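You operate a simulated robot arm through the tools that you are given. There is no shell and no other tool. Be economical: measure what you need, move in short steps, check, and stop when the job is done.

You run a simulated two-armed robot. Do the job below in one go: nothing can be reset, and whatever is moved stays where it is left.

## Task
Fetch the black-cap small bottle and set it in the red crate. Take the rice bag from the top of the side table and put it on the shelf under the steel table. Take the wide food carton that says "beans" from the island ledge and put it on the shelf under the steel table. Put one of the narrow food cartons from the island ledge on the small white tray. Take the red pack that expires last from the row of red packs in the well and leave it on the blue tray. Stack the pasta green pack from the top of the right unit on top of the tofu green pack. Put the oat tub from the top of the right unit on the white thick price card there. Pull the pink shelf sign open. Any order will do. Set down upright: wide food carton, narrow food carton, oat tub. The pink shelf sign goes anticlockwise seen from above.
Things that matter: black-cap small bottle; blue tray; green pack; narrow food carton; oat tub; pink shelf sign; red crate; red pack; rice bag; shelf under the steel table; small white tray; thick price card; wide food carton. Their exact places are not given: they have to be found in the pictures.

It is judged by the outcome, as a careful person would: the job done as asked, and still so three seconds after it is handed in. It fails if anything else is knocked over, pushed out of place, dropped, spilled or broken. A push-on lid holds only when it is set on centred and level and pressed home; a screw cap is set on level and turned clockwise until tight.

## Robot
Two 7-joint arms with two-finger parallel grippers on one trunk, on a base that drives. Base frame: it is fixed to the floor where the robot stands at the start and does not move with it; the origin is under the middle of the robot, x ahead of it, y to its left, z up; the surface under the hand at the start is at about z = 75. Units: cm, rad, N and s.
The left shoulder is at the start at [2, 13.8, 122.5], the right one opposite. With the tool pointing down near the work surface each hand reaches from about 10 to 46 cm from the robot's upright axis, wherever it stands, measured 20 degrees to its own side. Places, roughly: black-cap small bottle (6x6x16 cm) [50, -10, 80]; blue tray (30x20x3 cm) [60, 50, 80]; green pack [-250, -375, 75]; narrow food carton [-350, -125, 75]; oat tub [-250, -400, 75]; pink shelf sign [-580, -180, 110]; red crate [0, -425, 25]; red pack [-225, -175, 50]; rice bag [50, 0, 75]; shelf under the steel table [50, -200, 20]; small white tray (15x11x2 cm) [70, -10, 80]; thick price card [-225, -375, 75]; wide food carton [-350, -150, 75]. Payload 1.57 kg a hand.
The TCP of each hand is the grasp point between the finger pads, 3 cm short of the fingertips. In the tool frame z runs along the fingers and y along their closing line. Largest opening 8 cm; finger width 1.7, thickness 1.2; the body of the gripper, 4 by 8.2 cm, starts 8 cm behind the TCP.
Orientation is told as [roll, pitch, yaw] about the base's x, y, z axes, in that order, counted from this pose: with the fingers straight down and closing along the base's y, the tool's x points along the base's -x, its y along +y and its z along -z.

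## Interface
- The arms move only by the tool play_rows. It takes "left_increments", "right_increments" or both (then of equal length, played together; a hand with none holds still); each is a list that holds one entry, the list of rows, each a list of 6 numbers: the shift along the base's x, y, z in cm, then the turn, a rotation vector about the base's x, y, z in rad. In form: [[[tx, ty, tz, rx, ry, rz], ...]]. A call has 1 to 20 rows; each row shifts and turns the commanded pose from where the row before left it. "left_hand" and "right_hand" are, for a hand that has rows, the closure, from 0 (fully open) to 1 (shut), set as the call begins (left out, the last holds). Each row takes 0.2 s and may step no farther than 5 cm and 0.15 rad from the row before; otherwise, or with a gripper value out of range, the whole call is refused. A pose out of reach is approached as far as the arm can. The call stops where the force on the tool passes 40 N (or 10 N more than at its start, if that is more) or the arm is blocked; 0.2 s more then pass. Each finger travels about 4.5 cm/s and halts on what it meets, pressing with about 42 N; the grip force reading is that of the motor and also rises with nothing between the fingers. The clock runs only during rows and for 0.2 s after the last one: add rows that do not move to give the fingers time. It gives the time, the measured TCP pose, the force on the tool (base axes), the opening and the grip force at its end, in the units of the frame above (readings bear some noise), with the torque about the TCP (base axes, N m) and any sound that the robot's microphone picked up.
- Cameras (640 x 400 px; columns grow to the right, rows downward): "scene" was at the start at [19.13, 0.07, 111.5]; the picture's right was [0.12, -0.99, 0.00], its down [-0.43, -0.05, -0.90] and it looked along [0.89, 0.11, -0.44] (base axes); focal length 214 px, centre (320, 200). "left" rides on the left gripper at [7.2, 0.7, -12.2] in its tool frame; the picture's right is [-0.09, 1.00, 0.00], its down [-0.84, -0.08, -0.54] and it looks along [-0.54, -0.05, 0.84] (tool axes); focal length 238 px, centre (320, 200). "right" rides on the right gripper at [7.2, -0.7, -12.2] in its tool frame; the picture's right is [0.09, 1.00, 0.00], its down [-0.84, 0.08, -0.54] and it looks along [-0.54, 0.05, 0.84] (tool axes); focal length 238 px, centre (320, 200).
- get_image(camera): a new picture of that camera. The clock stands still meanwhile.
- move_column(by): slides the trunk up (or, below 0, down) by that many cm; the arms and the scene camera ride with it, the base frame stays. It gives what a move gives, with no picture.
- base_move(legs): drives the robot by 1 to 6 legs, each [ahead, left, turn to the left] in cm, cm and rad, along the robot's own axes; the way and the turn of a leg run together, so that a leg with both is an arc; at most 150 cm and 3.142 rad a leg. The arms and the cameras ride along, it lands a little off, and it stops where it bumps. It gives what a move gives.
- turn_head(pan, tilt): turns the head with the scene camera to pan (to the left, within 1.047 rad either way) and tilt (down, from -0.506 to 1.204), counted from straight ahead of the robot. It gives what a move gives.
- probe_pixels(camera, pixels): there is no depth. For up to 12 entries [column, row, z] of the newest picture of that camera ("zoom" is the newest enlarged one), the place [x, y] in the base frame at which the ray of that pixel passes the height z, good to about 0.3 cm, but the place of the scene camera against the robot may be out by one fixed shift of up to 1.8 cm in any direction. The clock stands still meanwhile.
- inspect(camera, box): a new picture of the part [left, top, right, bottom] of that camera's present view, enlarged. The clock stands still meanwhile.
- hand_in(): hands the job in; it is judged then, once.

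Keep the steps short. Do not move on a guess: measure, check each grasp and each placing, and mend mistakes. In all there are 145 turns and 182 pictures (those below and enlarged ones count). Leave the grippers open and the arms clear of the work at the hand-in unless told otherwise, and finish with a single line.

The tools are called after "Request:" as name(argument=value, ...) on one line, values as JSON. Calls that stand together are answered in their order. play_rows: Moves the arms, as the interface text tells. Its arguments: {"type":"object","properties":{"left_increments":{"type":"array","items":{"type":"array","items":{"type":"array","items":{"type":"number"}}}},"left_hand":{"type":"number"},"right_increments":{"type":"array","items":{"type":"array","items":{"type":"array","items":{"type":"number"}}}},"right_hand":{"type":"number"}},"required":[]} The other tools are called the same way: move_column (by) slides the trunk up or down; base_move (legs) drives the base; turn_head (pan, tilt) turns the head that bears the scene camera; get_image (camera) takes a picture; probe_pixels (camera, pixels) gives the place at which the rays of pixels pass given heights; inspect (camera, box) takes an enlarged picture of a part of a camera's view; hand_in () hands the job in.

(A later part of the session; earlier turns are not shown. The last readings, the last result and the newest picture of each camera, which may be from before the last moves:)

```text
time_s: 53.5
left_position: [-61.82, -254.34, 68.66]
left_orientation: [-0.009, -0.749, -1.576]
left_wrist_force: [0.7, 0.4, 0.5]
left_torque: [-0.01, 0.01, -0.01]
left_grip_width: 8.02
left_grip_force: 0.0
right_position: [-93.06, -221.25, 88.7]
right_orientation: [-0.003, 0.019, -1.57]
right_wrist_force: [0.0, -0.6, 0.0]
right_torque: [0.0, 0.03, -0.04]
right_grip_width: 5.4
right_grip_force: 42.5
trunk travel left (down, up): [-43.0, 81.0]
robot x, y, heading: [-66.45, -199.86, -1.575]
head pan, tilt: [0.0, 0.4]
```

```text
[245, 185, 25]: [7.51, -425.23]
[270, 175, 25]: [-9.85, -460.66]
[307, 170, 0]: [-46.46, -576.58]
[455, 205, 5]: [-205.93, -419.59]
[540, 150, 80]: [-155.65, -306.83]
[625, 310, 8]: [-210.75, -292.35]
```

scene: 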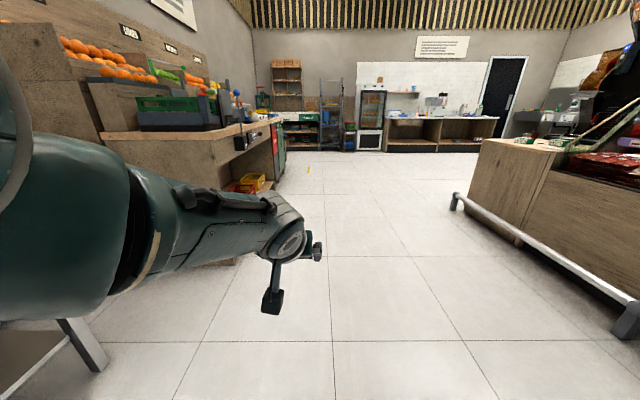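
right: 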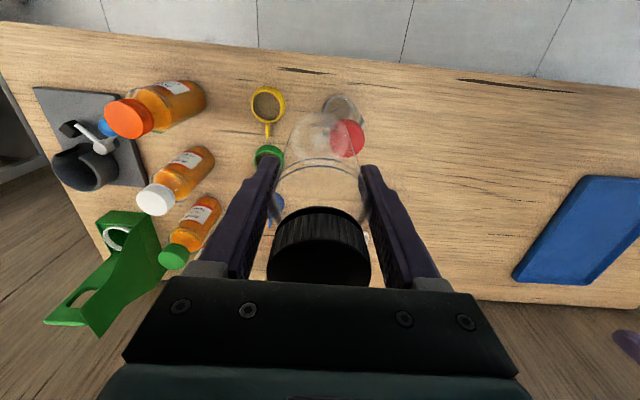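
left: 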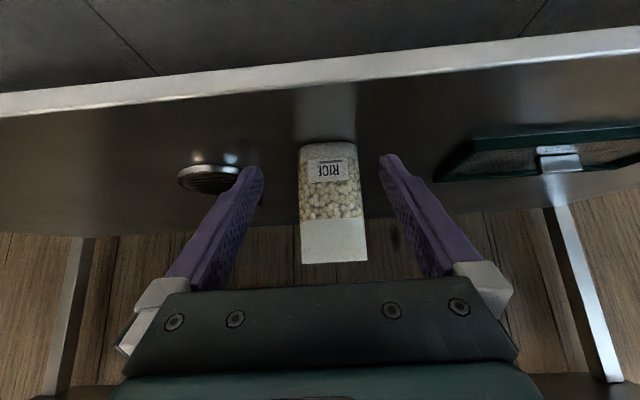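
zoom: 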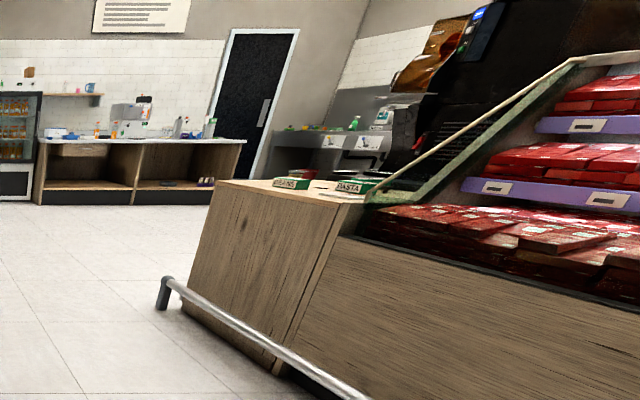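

The red crate sits low under the counter's front near (5, -425). I relax the left arm, drive down the aisle and turn to face the counter.

Request:
play_rows(left_increments=[[[1.5, 1, 3, 0.15, 0, 0], [1.5, 1, 3, 0.15, 0, 0], [2, 2, 3, 0.15, 0, 0], [2, 2, 3, 0.15, 0, 0], [2, 3, 3, 0.15, 0, 0], [2, 3, 3, 0, 0, 0], [2, 3, 3, 0, 0, 0], [1, 3, 1, 0, 0, 0]]])

Request:
base_move(legs=[[110, 0, 0], [114, 5, 0], [0, 0, 1.571]])

Request:
turn_head(pan=0, tilt=0.6)

Request:
get_image(camera="scene")

```text
time_s: 55.5
left_position: [-49.64, -245.6, 86.2]
left_orientation: [-0.004, 0.108, -1.591]
left_wrist_force: [-0.6, 0.2, 0.1]
left_torque: [-0.03, -0.02, -0.04]
left_grip_width: 8.01
left_grip_force: 0.1
left hand out of reach, approached as far as the arm can: row 1, 3, 6, 7, 8
right_position: [-93.09, -221.34, 88.73]
right_orientation: [-0.002, 0.019, -1.571]
right_wrist_force: [-0.2, 0.1, -0.7]
right_torque: [-0.04, -0.01, -0.06]
right_grip_width: 5.4
right_grip_force: 42.5
trunk travel left (down, up): [-43.0, 81.0]
robot x, y, heading: [-67.13, -199.68, -1.573]
head pan, tilt: [0.0, 0.4]
stopped in row 8 (left hand): the arm was blocked; the commanded pose is now the measured one
```

```text
time_s: 70.4
left_position: [-18.61, -407.21, 86.33]
left_orientation: [-0.004, 0.105, -0.024]
left_wrist_force: [-0.6, -0.3, 0.0]
left_torque: [0.03, 0.01, -0.01]
left_grip_width: 7.98
left_grip_force: 0.2
right_position: [-43.17, -450.61, 88.7]
right_orientation: [-0.004, 0.02, -0.002]
right_wrist_force: [-0.4, -0.3, -1.2]
right_torque: [0.02, -0.01, 0.02]
right_grip_width: 5.39
right_grip_force: 41.8
trunk travel left (down, up): [-43.0, 81.0]
robot x, y, heading: [-64.28, -424.07, -0.007]
head pan, tilt: [0.0, 0.4]
```

```text
time_s: 71.1
left_position: [-18.67, -407.17, 86.28]
left_orientation: [-0.003, 0.108, -0.022]
left_wrist_force: [0.2, 0.2, -0.4]
left_torque: [0.0, -0.04, -0.01]
left_grip_width: 7.99
left_grip_force: 0.1
right_position: [-43.19, -450.46, 88.65]
right_orientation: [-0.003, 0.019, -0.002]
right_wrist_force: [-0.8, -0.7, -0.4]
right_torque: [0.0, 0.02, 0.0]
right_grip_width: 5.42
right_grip_force: 41.7
trunk travel left (down, up): [-43.0, 81.0]
robot x, y, heading: [-64.54, -424.41, -0.006]
head pan, tilt: [0.0, 0.6]
```

```text
148 pictures are left
```

scene: 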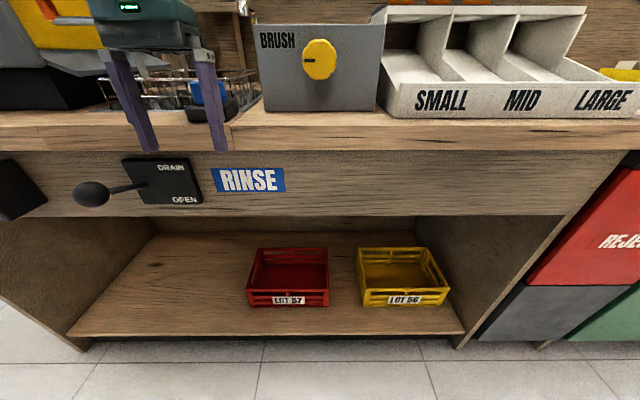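

The red crate (LOT 57) is on the low shelf. I measure crate, shelf and counter edge.

Request:
probe_pixels(camera="scene", pixels=[[248, 306, 15], [328, 306, 15], [247, 290, 23], [329, 290, 23], [257, 249, 23], [325, 249, 23], [280, 336, 15], [300, 216, 60], [300, 216, 65], [300, 150, 85], [90, 195, 75], [150, 235, 15]])

Request:
inspect(camera="scene", box=[220, 200, 480, 360])

Request:
get_image(camera="right")

Request:
get_image(camera="left")

```text
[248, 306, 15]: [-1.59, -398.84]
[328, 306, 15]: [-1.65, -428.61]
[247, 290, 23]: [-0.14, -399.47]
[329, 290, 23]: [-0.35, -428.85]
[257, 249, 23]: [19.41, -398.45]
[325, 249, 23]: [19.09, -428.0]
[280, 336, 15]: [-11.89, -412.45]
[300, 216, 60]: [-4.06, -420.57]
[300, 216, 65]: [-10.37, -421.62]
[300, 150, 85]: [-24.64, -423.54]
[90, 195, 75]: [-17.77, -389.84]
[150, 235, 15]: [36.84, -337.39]
```

```text
2.46 times, centred on (350, 280) of scene
```

zoom: 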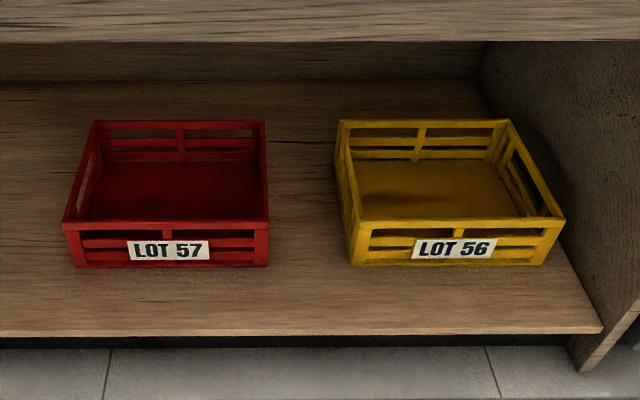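

```text
146 pictures are left
```

right: 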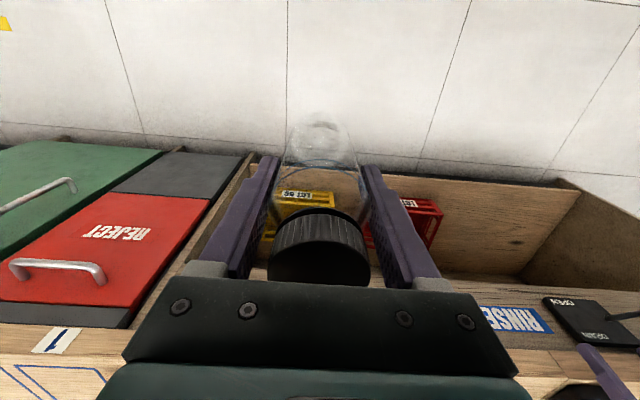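

```text
145 pictures are left
```

left: 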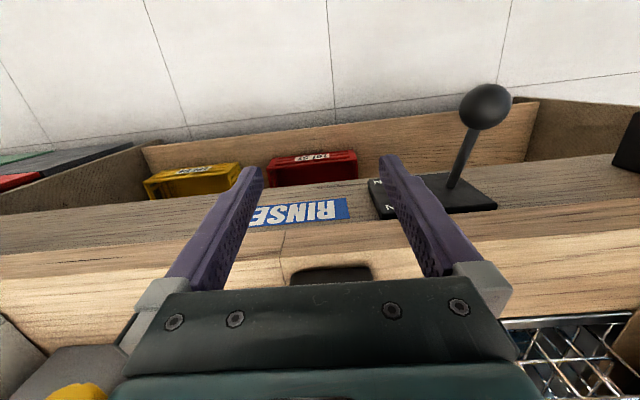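

The crate spans x 0..19, y -399..-428, with its rim near z 23. I back away from the counter and lower the trunk to see the opening from its own height.

Request:
base_move(legs=[[-20, 0, 0]])

Request:
move_column(by=-40)

Request:
base_move(legs=[[0, 16, 0]])

Request:
turn_head(pan=-0.1, tilt=0.2)

Request:
get_image(camera="scene")

```text
time_s: 72.8
left_position: [-38.8, -407.03, 86.22]
left_orientation: [-0.003, 0.106, -0.023]
left_wrist_force: [0.1, -0.3, 0.4]
left_torque: [-0.01, -0.05, 0.0]
left_grip_width: 7.99
left_grip_force: 0.0
right_position: [-63.53, -450.29, 88.61]
right_orientation: [-0.005, 0.017, -0.004]
right_wrist_force: [0.8, -0.3, -0.1]
right_torque: [0.03, 0.02, 0.02]
right_grip_width: 5.41
right_grip_force: 41.8
trunk travel left (down, up): [-43.0, 81.0]
robot x, y, heading: [-85.01, -424.21, -0.008]
head pan, tilt: [0.0, 0.6]
```

```text
time_s: 76.6
left_position: [-38.9, -407.06, 46.27]
left_orientation: [-0.004, 0.106, -0.024]
left_wrist_force: [-0.8, 0.2, -0.7]
left_torque: [0.0, 0.02, -0.01]
left_grip_width: 8.0
left_grip_force: 0.0
right_position: [-63.32, -450.33, 48.64]
right_orientation: [-0.003, 0.021, -0.004]
right_wrist_force: [-0.3, 0.0, -0.4]
right_torque: [0.01, 0.01, 0.0]
right_grip_width: 5.42
right_grip_force: 41.7
trunk travel left (down, up): [-3.0, 121.0]
robot x, y, heading: [-84.79, -424.44, -0.004]
head pan, tilt: [0.0, 0.6]
```

```text
time_s: 78.0
left_position: [-38.69, -391.36, 46.16]
left_orientation: [-0.007, 0.105, -0.024]
left_wrist_force: [0.4, 0.5, 0.3]
left_torque: [0.0, 0.0, 0.02]
left_grip_width: 8.0
left_grip_force: 0.1
right_position: [-63.34, -434.69, 48.63]
right_orientation: [-0.005, 0.018, -0.002]
right_wrist_force: [-0.7, -0.2, -0.9]
right_torque: [0.03, 0.01, 0.01]
right_grip_width: 5.44
right_grip_force: 41.3
trunk travel left (down, up): [-3.0, 121.0]
robot x, y, heading: [-84.63, -408.45, -0.005]
head pan, tilt: [0.0, 0.6]
```

```text
time_s: 78.9
left_position: [-38.63, -391.16, 46.13]
left_orientation: [-0.004, 0.107, -0.024]
left_wrist_force: [-0.7, -0.5, 0.4]
left_torque: [-0.02, -0.03, 0.01]
left_grip_width: 8.01
left_grip_force: 0.0
right_position: [-63.32, -434.33, 48.59]
right_orientation: [-0.005, 0.019, -0.003]
right_wrist_force: [0.1, -0.2, -0.1]
right_torque: [0.02, 0.01, 0.0]
right_grip_width: 5.41
right_grip_force: 42.3
trunk travel left (down, up): [-3.0, 121.0]
robot x, y, heading: [-84.24, -408.22, -0.01]
head pan, tilt: [-0.099, 0.201]
```

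```text
144 pictures are left
```

scene: 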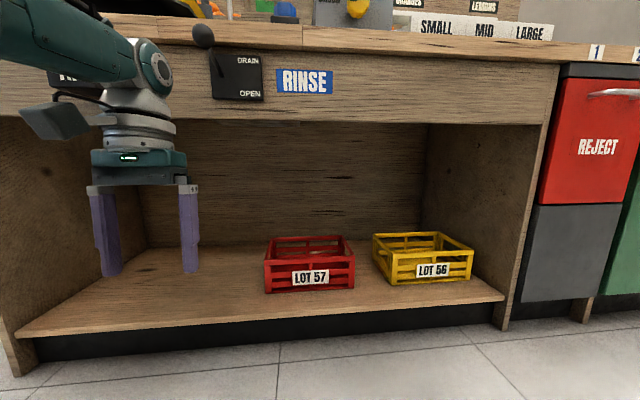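

I check the crate's height by probing from this second viewpoint.

Request:
probe_pixels(camera="scene", pixels=[[266, 291, 13], [266, 291, 15], [266, 291, 11], [266, 262, 23], [266, 262, 21], [266, 262, 19], [355, 288, 13], [354, 258, 21], [270, 240, 21], [345, 237, 21], [300, 121, 62], [250, 327, 13]])

```text
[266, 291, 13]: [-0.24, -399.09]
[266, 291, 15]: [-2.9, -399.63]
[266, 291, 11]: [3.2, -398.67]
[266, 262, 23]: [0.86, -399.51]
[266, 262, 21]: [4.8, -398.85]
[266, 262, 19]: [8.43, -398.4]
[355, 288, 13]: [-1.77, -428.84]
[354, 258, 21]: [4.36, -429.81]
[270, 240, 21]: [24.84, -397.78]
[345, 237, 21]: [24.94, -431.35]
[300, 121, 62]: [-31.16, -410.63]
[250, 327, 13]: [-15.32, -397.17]
```

Opening: shelf z≈14.5, fascia bottom z≈66 at x≈-12. I reach the right hand ahead tipped 0.45 rad, and draw the left hand back and outward.

Request:
play_rows(left_increments=[[[-1, 4, 0, 0, 0, 0], [-2, 4, 0, 0, 0, 0], [-3, 3, 0, 0, 0, 0], [-4, 2, 0, 0, 0, 0], [-4, 0, 0, 0, 0, 0], [-4, 0, 0, 0, 0, 0], [0, 0, 0, 0, 0, 0], [0, 0, 0, 0, 0, 0]]], right_increments=[[[3, 3, 0, 0, -0.15, 0], [4, 2.5, 0, 0, -0.15, 0], [4, 2.5, -1, 0, -0.15, 0], [4, 2.5, -1, 0, 0, 0], [4, 2.5, -1, 0, 0, 0], [4, 2.5, -1, 0, 0, 0], [3.5, 2.5, -2, 0, 0, 0], [2, 2, -2, 0, 0, 0]]])

Request:
get_image(camera="scene")

```text
time_s: 80.7
left_position: [-40.82, -375.06, 46.25]
left_orientation: [0.0, 0.125, -0.029]
left_wrist_force: [-0.4, 0.0, -0.1]
left_torque: [0.01, -0.02, -0.01]
left_grip_width: 7.99
left_grip_force: 0.1
left hand out of reach, approached as far as the arm can: row 1, 2, 3, 4, 5, 6
right_position: [-34.66, -414.33, 40.82]
right_orientation: [-0.001, -0.431, -0.003]
right_wrist_force: [0.0, 0.2, -1.4]
right_torque: [-0.01, 0.03, 0.03]
right_grip_width: 5.42
right_grip_force: 42.1
trunk travel left (down, up): [-3.0, 121.0]
robot x, y, heading: [-84.65, -408.29, -0.003]
head pan, tilt: [-0.099, 0.201]
```

```text
143 pictures are left
```

scene: 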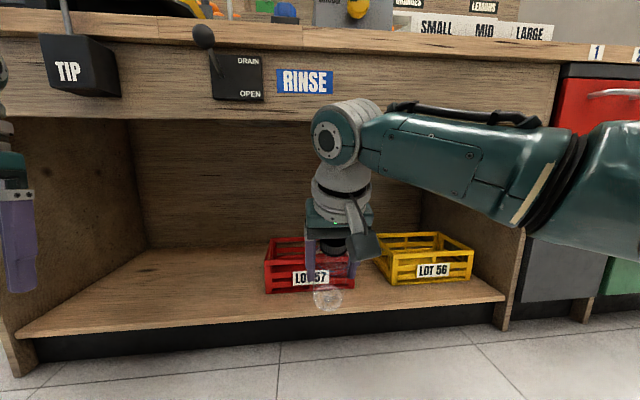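

The left arm will not fold back at this height; I lower it so that it too would pass under the fascia, trying a retraction there.

Request:
play_rows(left_increments=[[[0, 0, -4, 0, 0, 0], [0, 0, -4, 0, 0, 0], [0, 0, -4, 0, 0, 0], [0, 0, -4, 0, 0, 0], [-3, 0, 0, 0, 0, 0], [-4, 0, 0, 0, 0, 0], [-4, 0, 0, 0, 0, 0], [-4, 0, 0, 0, 0, 0], [-4, 0, 0, 0, 0, 0]]])

Request:
get_image(camera="scene")

```text
time_s: 82.7
left_position: [-47.0, -369.87, 25.67]
left_orientation: [-0.003, 0.107, -0.023]
left_wrist_force: [-0.9, 0.4, -0.5]
left_torque: [-0.01, 0.03, -0.03]
left_grip_width: 7.99
left_grip_force: 0.1
left hand out of reach, approached as far as the arm can: row 3, 4, 5, 6, 7, 8, 9
right_position: [-34.77, -414.31, 40.81]
right_orientation: [-0.001, -0.431, -0.005]
right_wrist_force: [-0.1, -0.5, -0.9]
right_torque: [0.01, -0.02, 0.0]
right_grip_width: 5.44
right_grip_force: 42.4
trunk travel left (down, up): [-3.0, 121.0]
robot x, y, heading: [-84.49, -408.18, -0.009]
head pan, tilt: [-0.099, 0.201]
```

```text
142 pictures are left
```

scene: 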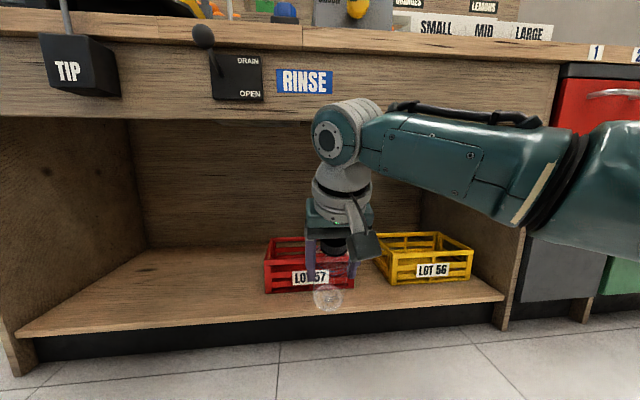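

Now both hands pass below z 66. I lower the trunk 2.5 cm and drive ahead in two parts, checking midway.

Request:
move_column(by=-2.5)

Request:
base_move(legs=[[28, 0, 0]])

Request:
get_image(camera="scene")

Request:
get_image(camera="right")

```text
time_s: 83.4
left_position: [-46.92, -369.95, 23.22]
left_orientation: [-0.005, 0.107, -0.024]
left_wrist_force: [0.3, 0.2, 0.4]
left_torque: [-0.01, -0.02, -0.01]
left_grip_width: 8.0
left_grip_force: 0.1
right_position: [-34.72, -414.48, 38.25]
right_orientation: [-0.002, -0.428, -0.004]
right_wrist_force: [0.0, 0.2, -1.0]
right_torque: [-0.02, 0.02, 0.0]
right_grip_width: 5.4
right_grip_force: 42.0
trunk travel left (down, up): [-0.5, 123.5]
robot x, y, heading: [-84.18, -408.33, -0.003]
head pan, tilt: [-0.099, 0.201]
```

```text
time_s: 85.3
left_position: [-19.41, -370.08, 23.12]
left_orientation: [-0.004, 0.111, -0.023]
left_wrist_force: [-0.3, 0.2, -0.3]
left_torque: [0.01, -0.02, 0.01]
left_grip_width: 8.0
left_grip_force: 0.0
right_position: [-7.19, -414.44, 38.1]
right_orientation: [-0.002, -0.428, -0.002]
right_wrist_force: [0.0, 0.1, -0.6]
right_torque: [0.02, 0.01, 0.03]
right_grip_width: 5.42
right_grip_force: 41.8
trunk travel left (down, up): [-0.5, 123.5]
robot x, y, heading: [-56.57, -408.36, -0.004]
head pan, tilt: [-0.099, 0.201]
```

```text
141 pictures are left
```

scene: 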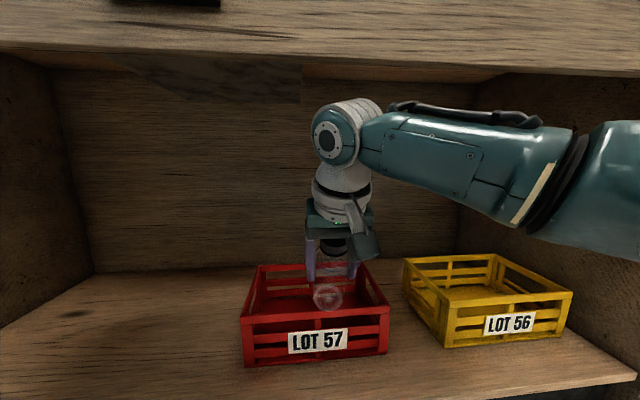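

```text
140 pictures are left
```

right: 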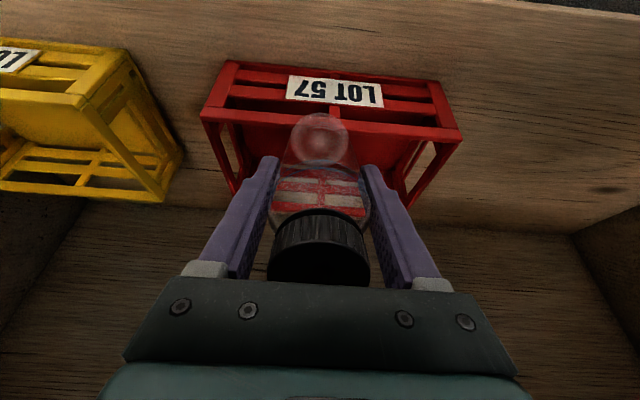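

The bottle is clear above the rim. I go 13 cm further and lower it into the crate until it touches.

Request:
base_move(legs=[[13.5, 0, 0]])

Request:
play_rows(right_increments=[[[0, 0, -3, 0, 0.07, 0], [0, 0, -3, 0, 0.08, 0], [0, 0, -2.5, 0, 0.05, 0], [0, 0, -1.5, 0, 0, 0], [0, 0, -0.7, 0, 0, 0], [0, 0, -0.7, 0, 0, 0], [0, 0, -0.6, 0, 0, 0]]])

Request:
get_image(camera="right")

Request:
get_image(camera="scene")

```text
time_s: 86.7
left_position: [-10.27, -368.77, 22.59]
left_orientation: [0.002, 0.131, -0.017]
left_wrist_force: [-0.3, 0.5, -0.7]
left_torque: [-0.02, -0.03, -0.01]
left_grip_width: 8.0
left_grip_force: 0.0
right_position: [2.46, -413.22, 37.02]
right_orientation: [0.003, -0.407, -0.002]
right_wrist_force: [-0.2, -0.1, -0.3]
right_torque: [0.0, -0.01, 0.01]
right_grip_width: 5.41
right_grip_force: 41.8
trunk travel left (down, up): [-0.5, 123.5]
robot x, y, heading: [-43.96, -408.01, 0.001]
head pan, tilt: [-0.099, 0.201]
stopped in leg 1: the robot was blocked; the commanded pose is now the measured one
```

```text
time_s: 88.5
left_position: [-10.29, -368.73, 22.69]
left_orientation: [0.002, 0.129, -0.015]
left_wrist_force: [0.2, 0.0, -1.0]
left_torque: [0.0, -0.01, 0.0]
left_grip_width: 7.98
left_grip_force: 0.1
right_position: [0.56, -413.72, 25.59]
right_orientation: [0.005, -0.209, 0.002]
right_wrist_force: [-0.3, -0.7, -0.7]
right_torque: [-0.01, 0.03, -0.02]
right_grip_width: 5.41
right_grip_force: 41.7
right hand out of reach, approached as far as the arm can: row 3
trunk travel left (down, up): [-0.5, 123.5]
robot x, y, heading: [-44.2, -408.2, 0.001]
head pan, tilt: [-0.099, 0.201]
stopped in row 7 (right hand): the arm was blocked; the commanded pose is now the measured one
```

```text
139 pictures are left
```

right: 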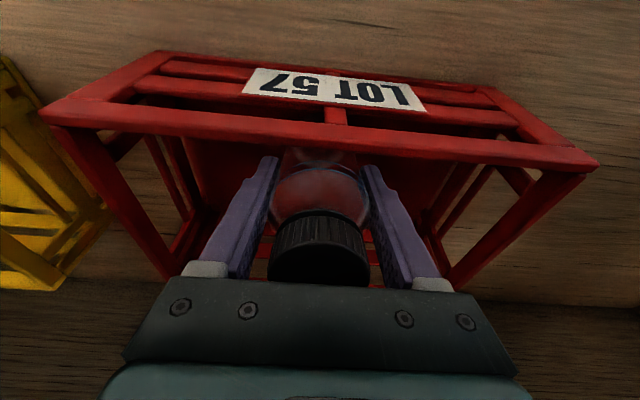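

```text
138 pictures are left
```

scene: 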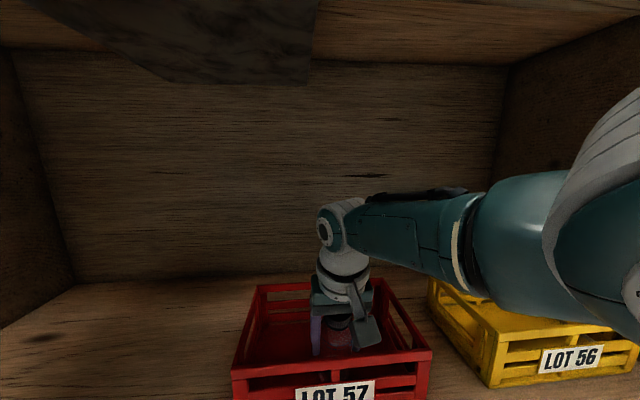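

The hand was stopped near the floor height. I enlarge the view to see how the bottle stands to the crate's front wall.

Request:
inspect(camera="right", box=[220, 90, 420, 290])

Request:
probe_pixels(camera="right", pixels=[[320, 135, 23.5], [45, 115, 23.5], [595, 165, 23.5], [60, 75, 23.5], [320, 155, 23.5], [155, 55, 15]])

Request:
turn_head(pan=-0.1, tilt=0.6)

Request:
get_image(camera="scene")

```text
2.00 times, centred on (320, 190) of right
```

zoom: 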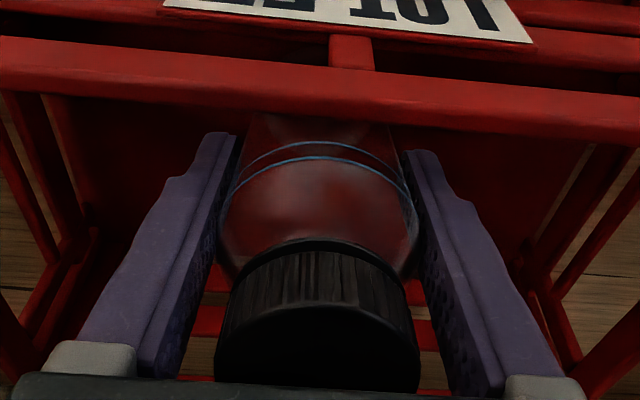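

```text
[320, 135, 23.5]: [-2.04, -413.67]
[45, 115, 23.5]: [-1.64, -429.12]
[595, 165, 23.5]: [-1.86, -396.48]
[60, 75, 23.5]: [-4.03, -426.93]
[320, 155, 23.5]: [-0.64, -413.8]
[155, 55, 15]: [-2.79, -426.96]
```

```text
time_s: 89.4
left_position: [-10.28, -368.61, 22.86]
left_orientation: [0.004, 0.132, -0.017]
left_wrist_force: [0.0, -0.3, 0.1]
left_torque: [0.02, 0.0, -0.01]
left_grip_width: 7.99
left_grip_force: 0.1
right_position: [0.46, -413.6, 25.56]
right_orientation: [0.008, -0.21, -0.001]
right_wrist_force: [0.1, -0.6, -0.8]
right_torque: [0.03, 0.0, -0.01]
right_grip_width: 5.39
right_grip_force: 42.4
trunk travel left (down, up): [-0.5, 123.5]
robot x, y, heading: [-44.08, -408.4, 0.002]
head pan, tilt: [-0.099, 0.6]
```

```text
136 pictures are left
```

scene: 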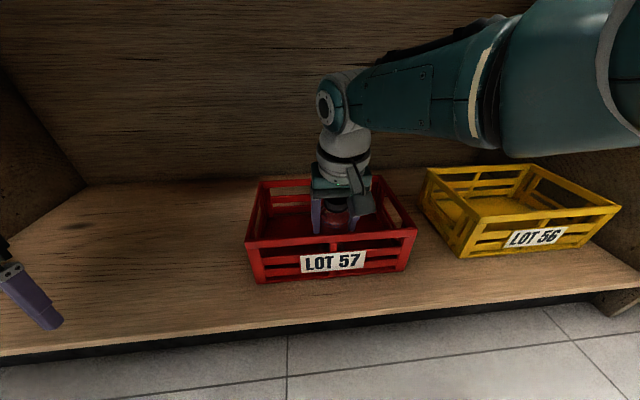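

The bottle is inside but close to the front wall. I lift 1.5 cm, move 4 cm deeper, then lower again.

Request:
play_rows(right_increments=[[[0.3, 0, 1, 0, 0, 0], [2, 0, 1, 0, 0, 0], [2, 0, 0, 0, -0.05, 0], [0.5, 0, -0.7, 0, 0, 0], [0, 0, -0.7, 0, 0, 0], [0, 0, -0.6, 0, 0, 0]]])

Request:
inspect(camera="right", box=[170, 40, 470, 290])

```text
time_s: 91.0
left_position: [-10.2, -368.5, 22.82]
left_orientation: [0.003, 0.129, -0.014]
left_wrist_force: [0.4, 0.5, -0.1]
left_torque: [-0.01, 0.01, 0.0]
left_grip_width: 8.0
left_grip_force: 0.1
right_position: [1.74, -414.46, 25.63]
right_orientation: [0.007, -0.262, 0.002]
right_wrist_force: [-0.4, -0.2, -1.1]
right_torque: [0.01, -0.04, 0.0]
right_grip_width: 5.41
right_grip_force: 42.1
right hand out of reach, approached as far as the arm can: row 2, 3, 4, 6
trunk travel left (down, up): [-0.5, 123.5]
robot x, y, heading: [-43.89, -407.93, -0.001]
head pan, tilt: [-0.099, 0.6]
stopped in row 6 (right hand): the arm was blocked; the commanded pose is now the measured one
```

```text
1.60 times, centred on (320, 165) of right
```

zoom: 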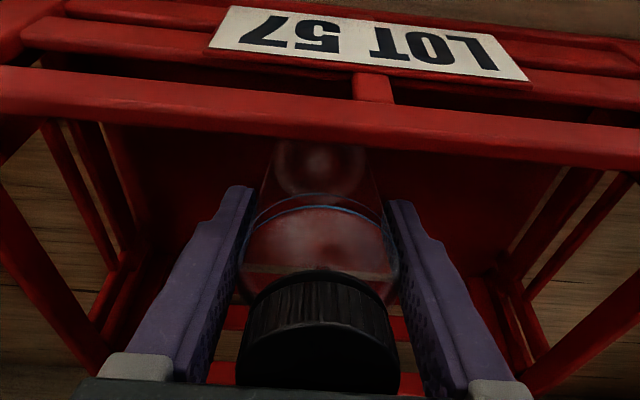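

The bottle is now clear inside the front wall with its base at the floor. I straighten a little and release.

Request:
play_rows(right_increments=[[[0.3, 0, 0, 0, 0.06, 0], [0.3, 0, 0, 0, 0.06, 0]]])

Request:
play_rows(right_increments=[[[0, 0, 0, 0, 0, 0], [0, 0, 0, 0, 0, 0], [0, 0, 0, 0, 0, 0], [0, 0, 0, 0, 0, 0], [0, 0, 0, 0, 0, 0]]], right_hand=0)

Request:
get_image(camera="right")

```text
time_s: 91.8
left_position: [-10.06, -368.47, 22.89]
left_orientation: [0.003, 0.128, -0.014]
left_wrist_force: [0.0, -0.1, 0.4]
left_torque: [0.0, 0.01, 0.02]
left_grip_width: 8.01
left_grip_force: 0.1
right_position: [-0.36, -415.15, 25.24]
right_orientation: [0.006, -0.141, 0.003]
right_wrist_force: [0.0, -0.9, -0.9]
right_torque: [-0.01, -0.02, -0.02]
right_grip_width: 5.4
right_grip_force: 42.0
right hand out of reach, approached as far as the arm can: row 1, 2
trunk travel left (down, up): [-0.5, 123.5]
robot x, y, heading: [-44.21, -407.93, -0.0]
head pan, tilt: [-0.099, 0.6]
stopped in row 2 (right hand): the arm was blocked; the commanded pose is now the measured one
```

```text
time_s: 93.2
left_position: [-9.91, -368.43, 22.8]
left_orientation: [0.005, 0.128, -0.015]
left_wrist_force: [0.4, -0.1, -0.1]
left_torque: [-0.01, 0.02, -0.02]
left_grip_width: 8.0
left_grip_force: 0.0
right_position: [-0.07, -415.18, 25.3]
right_orientation: [0.006, -0.142, 0.003]
right_wrist_force: [0.4, 0.8, 0.8]
right_torque: [0.0, -0.05, 0.01]
right_grip_width: 8.02
right_grip_force: 0.0
trunk travel left (down, up): [-0.5, 123.5]
robot x, y, heading: [-44.56, -408.22, 0.007]
head pan, tilt: [-0.099, 0.6]
stopped in row 5 (right hand): the arm was blocked; the commanded pose is now the measured one
```

```text
134 pictures are left
```

right: 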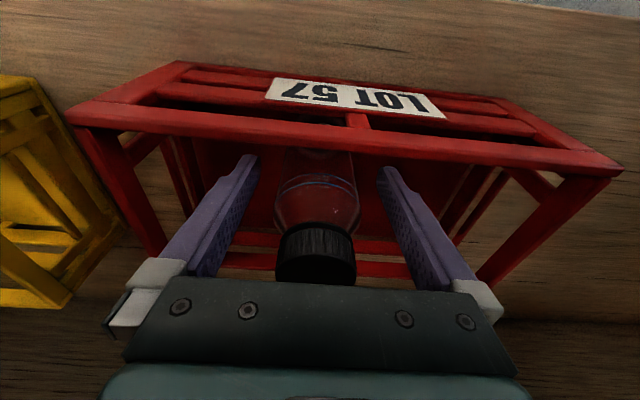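

The bottle stands in the red crate. I lift the right hand straight up clear of cap and rim.

Request:
play_rows(right_increments=[[[0, 0, 3, 0, 0, 0], [0, 0, 3, 0, 0, 0], [0, 0, 3, 0, -0.1, 0], [0, 0, 3, 0, -0.1, 0]]])

Request:
get_image(camera="right")

Request:
get_image(camera="scene")

```text
time_s: 94.4
left_position: [-9.85, -368.29, 22.83]
left_orientation: [0.003, 0.128, -0.014]
left_wrist_force: [-0.4, -0.8, -0.5]
left_torque: [-0.02, -0.03, -0.03]
left_grip_width: 8.01
left_grip_force: 0.0
right_position: [5.39, -413.57, 35.14]
right_orientation: [0.006, -0.308, 0.002]
right_wrist_force: [0.3, 0.2, -0.4]
right_torque: [0.0, -0.03, 0.03]
right_grip_width: 8.03
right_grip_force: 0.1
right hand out of reach, approached as far as the arm can: row 1, 2, 3, 4
trunk travel left (down, up): [-0.5, 123.5]
robot x, y, heading: [-44.39, -407.73, 0.002]
head pan, tilt: [-0.099, 0.6]
stopped in row 4 (right hand): the arm was blocked; the commanded pose is now the measured one
```

```text
133 pictures are left
```

right: 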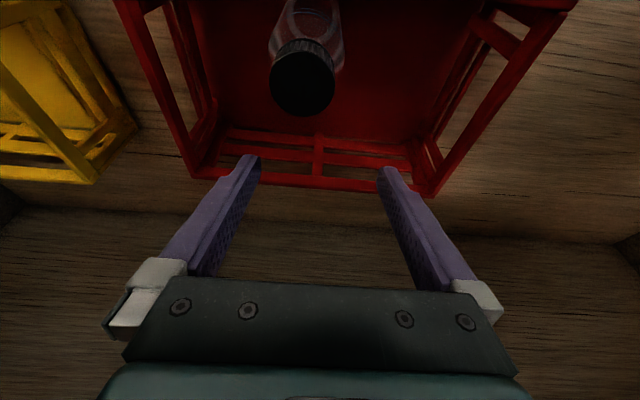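

```text
132 pictures are left
```

scene: 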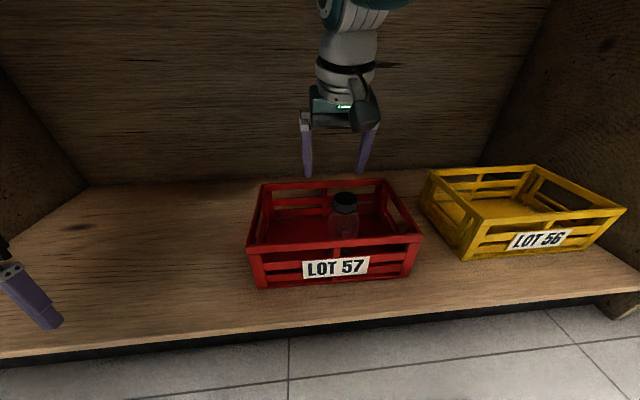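

The bottle stands upright in the crate. I raise the hand a bit more before backing away.

Request:
play_rows(right_increments=[[[0, 0, 2, 0, -0.1, 0], [0, 0, 2, 0, -0.1, 0], [0, 0, 2, 0, -0.1, 0]]])

Request:
get_image(camera="right")

```text
time_s: 95.4
left_position: [-9.94, -368.24, 22.92]
left_orientation: [0.003, 0.128, -0.013]
left_wrist_force: [0.2, 1.1, -0.8]
left_torque: [0.02, -0.03, 0.0]
left_grip_width: 7.98
left_grip_force: 0.1
right_position: [12.32, -416.44, 41.9]
right_orientation: [0.004, -0.608, 0.0]
right_wrist_force: [0.3, -1.2, -0.2]
right_torque: [-0.01, 0.0, -0.02]
right_grip_width: 7.98
right_grip_force: 0.0
right hand out of reach, approached as far as the arm can: row 1, 2, 3
trunk travel left (down, up): [-0.5, 123.5]
robot x, y, heading: [-44.5, -408.41, 0.002]
head pan, tilt: [-0.099, 0.6]
stopped in row 3 (right hand): the arm was blocked; the commanded pose is now the measured one
```

```text
131 pictures are left
```

right: 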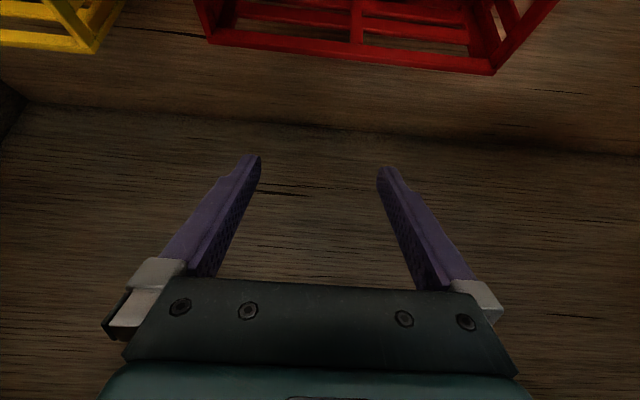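

Tips are 8 cm above the cap; I lower 2.5 cm so the wrist passes under the fascia and back out straight.

Request:
play_rows(right_increments=[[[0, 0, -1.3, 0, 0, 0], [0, 0, -1.2, 0, 0, 0]]])

Request:
base_move(legs=[[-50, 0, 0]])

Request:
turn_head(pan=-0.1, tilt=0.3)

Request:
get_image(camera="scene")

```text
time_s: 96.2
left_position: [-9.92, -368.25, 22.96]
left_orientation: [0.004, 0.123, -0.011]
left_wrist_force: [0.2, 0.4, 0.2]
left_torque: [-0.01, 0.02, -0.01]
left_grip_width: 8.02
left_grip_force: 0.0
right_position: [12.29, -416.43, 39.49]
right_orientation: [0.004, -0.609, 0.001]
right_wrist_force: [0.3, -0.8, 0.4]
right_torque: [0.0, 0.01, -0.01]
right_grip_width: 8.01
right_grip_force: 0.1
trunk travel left (down, up): [-0.5, 123.5]
robot x, y, heading: [-44.5, -408.41, 0.003]
head pan, tilt: [-0.099, 0.6]
stopped in row 2 (right hand): the arm was blocked; the commanded pose is now the measured one
```

```text
time_s: 99.1
left_position: [-57.17, -369.77, 23.25]
left_orientation: [-0.004, 0.108, -0.013]
left_wrist_force: [-0.3, 0.3, -0.3]
left_torque: [-0.01, 0.0, 0.04]
left_grip_width: 8.0
left_grip_force: 0.0
right_position: [-35.3, -417.77, 40.56]
right_orientation: [-0.006, -0.626, 0.007]
right_wrist_force: [0.0, 0.7, -0.2]
right_torque: [-0.01, 0.01, 0.0]
right_grip_width: 8.01
right_grip_force: 0.2
trunk travel left (down, up): [-0.5, 123.5]
robot x, y, heading: [-94.55, -408.5, 0.003]
head pan, tilt: [-0.099, 0.6]
```

```text
time_s: 99.9
left_position: [-57.36, -369.78, 23.17]
left_orientation: [-0.002, 0.111, -0.014]
left_wrist_force: [-0.9, -0.2, 0.2]
left_torque: [0.02, 0.01, -0.02]
left_grip_width: 8.01
left_grip_force: 0.0
right_position: [-35.44, -417.83, 40.52]
right_orientation: [-0.005, -0.624, 0.007]
right_wrist_force: [0.0, 0.4, 0.7]
right_torque: [0.02, 0.01, -0.01]
right_grip_width: 8.01
right_grip_force: 0.0
trunk travel left (down, up): [-0.5, 123.5]
robot x, y, heading: [-94.57, -408.26, 0.003]
head pan, tilt: [-0.099, 0.3]
```

```text
130 pictures are left
```

scene: 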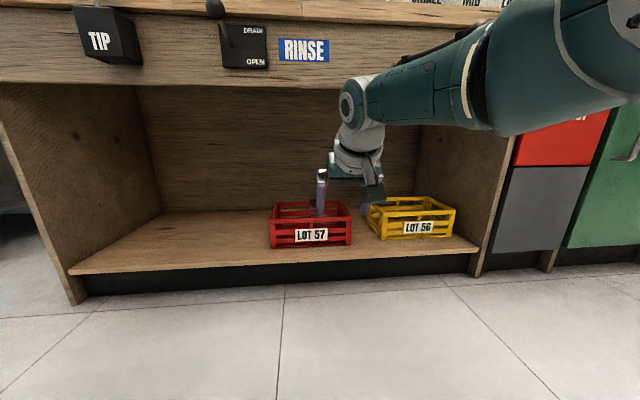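

The bottle task is done. I raise the trunk, straighten both hands and turn round towards the island.

Request:
move_column(by=40)

Request:
play_rows(left_increments=[[[0, 0, 4, 0, -0.1, 0], [0, -2, 4, 0, 0, 0], [0, -2, 4, 0, 0, 0], [0, -2, 4, 0, 0, 0], [0, -2, 4, 0, 0, 0], [0, -2, 4, 0, 0, 0], [0, -2, 2, 0, 0, 0], [0, 0, 0, 0, 0, 0]]], right_increments=[[[-4, 0, 1, 0, 0.15, 0], [-4, -1, 1, 0, 0.15, 0], [-4, -1, 1, 0, 0.15, 0], [-4, -1, 1, 0, 0.15, 0], [-4, -1, 1, 0, 0, 0], [-3, -2, 1, 0, 0, 0], [-3, -2, 1, 0, 0, 0], [-2, -1, 1, 0, 0, 0]]])

Request:
base_move(legs=[[0, 0, 3.14]])

Request:
move_column(by=25)

Request:
turn_head(pan=0, tilt=0.35)

Request:
get_image(camera="scene")

```text
time_s: 103.8
left_position: [-57.3, -369.72, 63.25]
left_orientation: [-0.003, 0.108, -0.015]
left_wrist_force: [0.8, 0.6, -0.6]
left_torque: [0.0, 0.0, 0.04]
left_grip_width: 7.99
left_grip_force: 0.1
right_position: [-35.47, -417.81, 80.47]
right_orientation: [-0.007, -0.625, 0.006]
right_wrist_force: [0.0, 0.1, 0.1]
right_torque: [0.02, 0.0, 0.0]
right_grip_width: 8.0
right_grip_force: 0.1
trunk travel left (down, up): [-40.5, 83.5]
robot x, y, heading: [-94.29, -408.89, 0.003]
head pan, tilt: [-0.099, 0.3]
```

```text
time_s: 105.8
left_position: [-49.65, -377.34, 84.01]
left_orientation: [-0.004, 0.085, 0.0]
left_wrist_force: [0.1, -0.6, -0.6]
left_torque: [0.02, 0.01, -0.01]
left_grip_width: 8.02
left_grip_force: 0.0
left hand out of reach, approached as far as the arm can: row 1, 2, 3, 4, 5, 6
right_position: [-63.66, -426.69, 88.21]
right_orientation: [-0.004, -0.015, 0.005]
right_wrist_force: [-0.2, -0.3, 1.0]
right_torque: [0.02, 0.03, 0.0]
right_grip_width: 7.97
right_grip_force: 0.0
trunk travel left (down, up): [-40.5, 83.5]
robot x, y, heading: [-94.52, -408.58, 0.006]
head pan, tilt: [-0.099, 0.3]
stopped in row 8 (left hand): the arm was blocked; the commanded pose is now the measured one
```

```text
time_s: 113.5
left_position: [-139.97, -438.49, 83.99]
left_orientation: [-0.003, 0.083, 3.12]
left_wrist_force: [-0.4, 0.0, 0.1]
left_torque: [-0.02, 0.01, 0.02]
left_grip_width: 8.02
left_grip_force: 0.0
right_position: [-125.06, -389.35, 88.22]
right_orientation: [-0.004, -0.013, 3.127]
right_wrist_force: [-0.5, -0.3, 0.4]
right_torque: [-0.02, 0.01, -0.04]
right_grip_width: 8.02
right_grip_force: 0.0
trunk travel left (down, up): [-40.5, 83.5]
robot x, y, heading: [-94.78, -408.66, 3.124]
head pan, tilt: [-0.099, 0.3]
```

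```text
time_s: 116.0
left_position: [-140.11, -438.49, 109.08]
left_orientation: [-0.003, 0.082, 3.123]
left_wrist_force: [-0.2, 1.1, 0.0]
left_torque: [0.0, 0.0, -0.02]
left_grip_width: 8.03
left_grip_force: 0.0
right_position: [-125.15, -389.34, 113.18]
right_orientation: [-0.004, -0.014, 3.126]
right_wrist_force: [-0.1, -0.1, 0.4]
right_torque: [-0.03, 0.01, -0.03]
right_grip_width: 7.99
right_grip_force: 0.1
trunk travel left (down, up): [-65.5, 58.5]
robot x, y, heading: [-94.49, -408.31, 3.124]
head pan, tilt: [-0.099, 0.3]
```

```text
time_s: 116.7
left_position: [-139.97, -438.44, 109.05]
left_orientation: [-0.004, 0.084, 3.121]
left_wrist_force: [-0.9, -0.5, 0.1]
left_torque: [-0.03, -0.01, 0.0]
left_grip_width: 7.98
left_grip_force: 0.1
right_position: [-125.09, -389.29, 113.39]
right_orientation: [-0.003, -0.014, 3.127]
right_wrist_force: [0.0, -0.1, -0.6]
right_torque: [0.0, 0.01, 0.02]
right_grip_width: 8.01
right_grip_force: 0.0
trunk travel left (down, up): [-65.5, 58.5]
robot x, y, heading: [-94.31, -408.17, 3.126]
head pan, tilt: [0.0, 0.351]
```

```text
129 pictures are left
```

scene: 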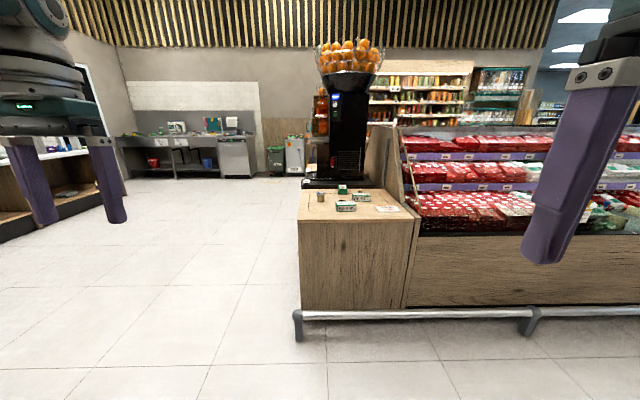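

I see the right unit with the tub, two green packs and cards at (320-390,190-210). I enlarge and measure it.

Request:
inspect(camera="scene", box=[285, 165, 425, 255])

Request:
probe_pixels(camera="scene", pixels=[[300, 217, 75], [411, 217, 75], [305, 190, 75], [321, 200, 75], [346, 209, 75], [387, 210, 75], [361, 200, 75], [343, 192, 75], [298, 330, 5], [300, 305, 0], [530, 330, 5]])

```text
4.44 times, centred on (355, 210) of scene
```

zoom: 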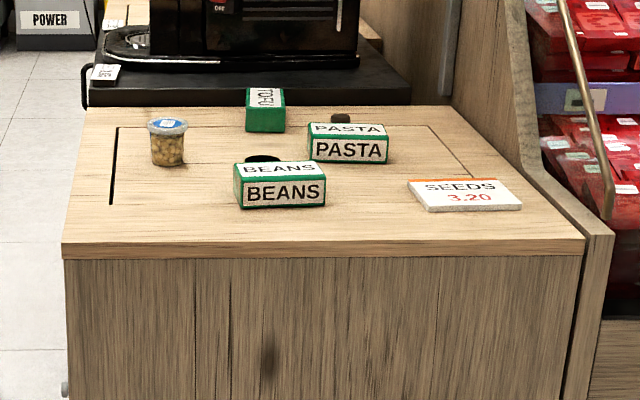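

```text
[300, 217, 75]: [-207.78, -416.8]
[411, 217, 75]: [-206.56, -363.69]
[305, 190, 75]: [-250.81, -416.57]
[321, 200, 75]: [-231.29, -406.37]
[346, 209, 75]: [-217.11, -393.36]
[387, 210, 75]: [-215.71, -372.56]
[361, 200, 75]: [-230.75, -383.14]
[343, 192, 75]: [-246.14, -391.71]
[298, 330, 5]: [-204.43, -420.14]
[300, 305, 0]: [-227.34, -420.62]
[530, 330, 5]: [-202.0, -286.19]
```

The unit's front edge is x≈-207; tub (-231,-406), beans (-217,-393), pasta (-231,-383), tofu (-246,-392), card (-215,-372). I drive up to the front for a closer look.

Request:
base_move(legs=[[68, -13, 0]])

Request:
turn_head(pan=0, tilt=0.8)

Request:
get_image(camera="scene")

Request:
get_image(camera="right")

```text
time_s: 120.5
left_position: [-207.53, -424.22, 108.97]
left_orientation: [-0.005, 0.086, 3.121]
left_wrist_force: [0.3, 0.4, -0.2]
left_torque: [0.01, 0.0, 0.0]
left_grip_width: 8.01
left_grip_force: 0.0
right_position: [-192.59, -375.18, 113.33]
right_orientation: [-0.003, -0.014, 3.125]
right_wrist_force: [0.0, 0.2, 0.2]
right_torque: [-0.01, -0.02, -0.01]
right_grip_width: 7.98
right_grip_force: 0.2
trunk travel left (down, up): [-65.5, 58.5]
robot x, y, heading: [-162.48, -394.11, 3.125]
head pan, tilt: [0.0, 0.351]
```

```text
time_s: 121.4
left_position: [-207.61, -424.22, 109.04]
left_orientation: [-0.003, 0.083, 3.124]
left_wrist_force: [0.2, 0.4, 0.1]
left_torque: [0.03, 0.0, -0.01]
left_grip_width: 8.0
left_grip_force: 0.2
right_position: [-192.55, -375.19, 113.23]
right_orientation: [-0.003, -0.015, 3.127]
right_wrist_force: [0.4, 0.6, 0.0]
right_torque: [0.02, -0.01, 0.0]
right_grip_width: 7.99
right_grip_force: 0.0
trunk travel left (down, up): [-65.5, 58.5]
robot x, y, heading: [-162.18, -393.9, 3.123]
head pan, tilt: [0.0, 0.799]
```

```text
127 pictures are left
```

scene: 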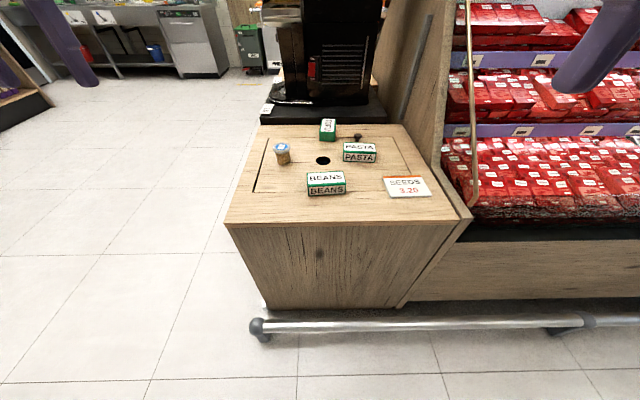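

```text
126 pictures are left
```

right: 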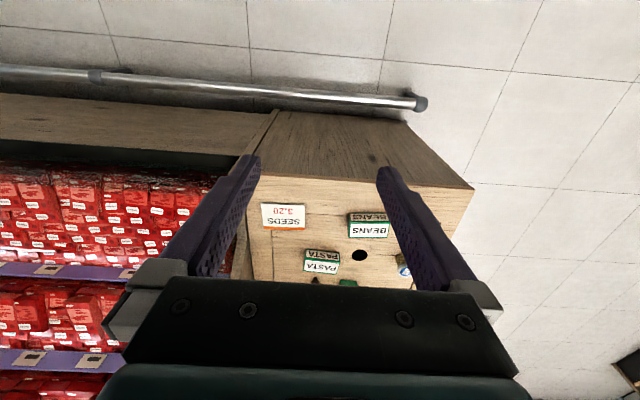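

I measure the rail and objects in both pictures.

Request:
probe_pixels(camera="right", pixels=[[300, 100, 6], [410, 102, 6], [283, 215, 76], [370, 226, 79], [322, 262, 79], [360, 255, 75], [472, 187, 75], [275, 115, 75]])

Request:
probe_pixels(camera="scene", pixels=[[400, 325, 6], [265, 325, 6], [282, 161, 75], [326, 191, 75], [359, 158, 75], [327, 140, 75], [407, 197, 75], [322, 160, 75], [250, 223, 75], [440, 222, 75]])

Request:
inspect(camera="scene", box=[250, 100, 450, 210])

```text
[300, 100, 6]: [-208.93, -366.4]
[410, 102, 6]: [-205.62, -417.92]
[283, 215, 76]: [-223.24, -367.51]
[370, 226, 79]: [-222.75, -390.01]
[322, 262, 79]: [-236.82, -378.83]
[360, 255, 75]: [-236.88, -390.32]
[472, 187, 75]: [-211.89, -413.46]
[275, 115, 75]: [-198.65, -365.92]
```

```text
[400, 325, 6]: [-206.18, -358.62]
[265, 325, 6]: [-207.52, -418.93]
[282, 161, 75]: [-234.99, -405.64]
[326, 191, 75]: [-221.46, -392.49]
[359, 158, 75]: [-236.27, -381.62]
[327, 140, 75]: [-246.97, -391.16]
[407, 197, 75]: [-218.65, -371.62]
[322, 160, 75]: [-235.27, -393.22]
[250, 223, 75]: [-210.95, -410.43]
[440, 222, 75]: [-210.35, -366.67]
```

```text
3.20 times, centred on (350, 155) of scene
```

zoom: 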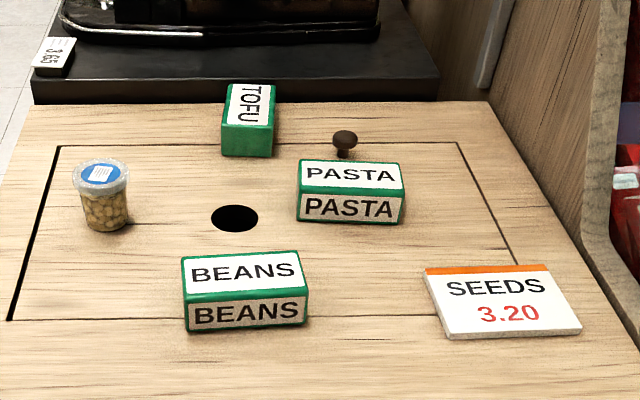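

The unit top is near z 74 with its front at x≈-212 and the rail at x≈-207. I raise the left hand out of the way, lower the trunk for reach and move 12 cm nearer.

Request:
play_rows(left_increments=[[[0, -1, 4, 0, 0, 0], [0, -1, 4, 0, 0, 0], [0, -1, 4, 0, 0, 0], [0, -1, 4, 0, 0, 0], [1, 0, 4, 0, 0, 0], [2, 0, 4, 0, 0, 0]]])

Request:
move_column(by=-22)

Request:
base_move(legs=[[12, 0, 0.017]])

Request:
get_image(camera="scene")

```text
time_s: 122.3
left_position: [-202.56, -426.23, 111.15]
left_orientation: [0.007, 0.313, 3.114]
left_wrist_force: [0.1, -0.5, -0.6]
left_torque: [0.0, -0.03, 0.02]
left_grip_width: 8.01
left_grip_force: 0.0
left hand out of reach, approached as far as the arm can: row 1, 2, 3, 4
right_position: [-192.51, -375.16, 113.15]
right_orientation: [-0.004, -0.013, 3.126]
right_wrist_force: [-0.2, 0.4, 0.5]
right_torque: [0.0, -0.01, 0.03]
right_grip_width: 8.03
right_grip_force: 0.0
trunk travel left (down, up): [-65.5, 58.5]
robot x, y, heading: [-162.14, -394.16, 3.123]
head pan, tilt: [0.0, 0.799]
stopped in row 4 (left hand): the arm was blocked; the commanded pose is now the measured one
```

```text
time_s: 124.6
left_position: [-202.57, -426.19, 89.08]
left_orientation: [0.009, 0.312, 3.114]
left_wrist_force: [-0.3, -0.2, -1.1]
left_torque: [0.02, -0.02, 0.0]
left_grip_width: 8.0
left_grip_force: 0.0
right_position: [-192.56, -375.17, 91.24]
right_orientation: [-0.004, -0.015, 3.125]
right_wrist_force: [-0.1, 0.4, -0.1]
right_torque: [0.0, 0.01, 0.02]
right_grip_width: 8.01
right_grip_force: 0.1
trunk travel left (down, up): [-43.5, 80.5]
robot x, y, heading: [-161.76, -393.98, 3.124]
head pan, tilt: [0.0, 0.799]
```

```text
time_s: 125.8
left_position: [-213.87, -426.78, 89.17]
left_orientation: [0.007, 0.312, 3.132]
left_wrist_force: [-0.8, 0.0, 0.6]
left_torque: [0.03, 0.02, 0.0]
left_grip_width: 8.03
left_grip_force: 0.1
right_position: [-204.79, -375.61, 91.34]
right_orientation: [-0.002, -0.014, -3.14]
right_wrist_force: [0.3, 0.9, -0.3]
right_torque: [0.01, -0.03, -0.02]
right_grip_width: 7.99
right_grip_force: 0.0
trunk travel left (down, up): [-43.5, 80.5]
robot x, y, heading: [-173.7, -393.81, -3.139]
head pan, tilt: [0.0, 0.799]
```

```text
124 pictures are left
```

scene: 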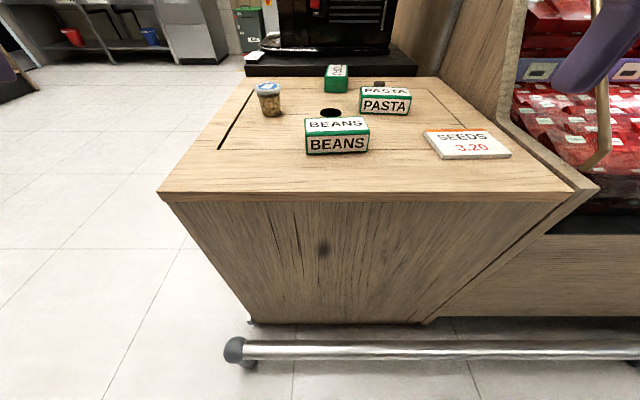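

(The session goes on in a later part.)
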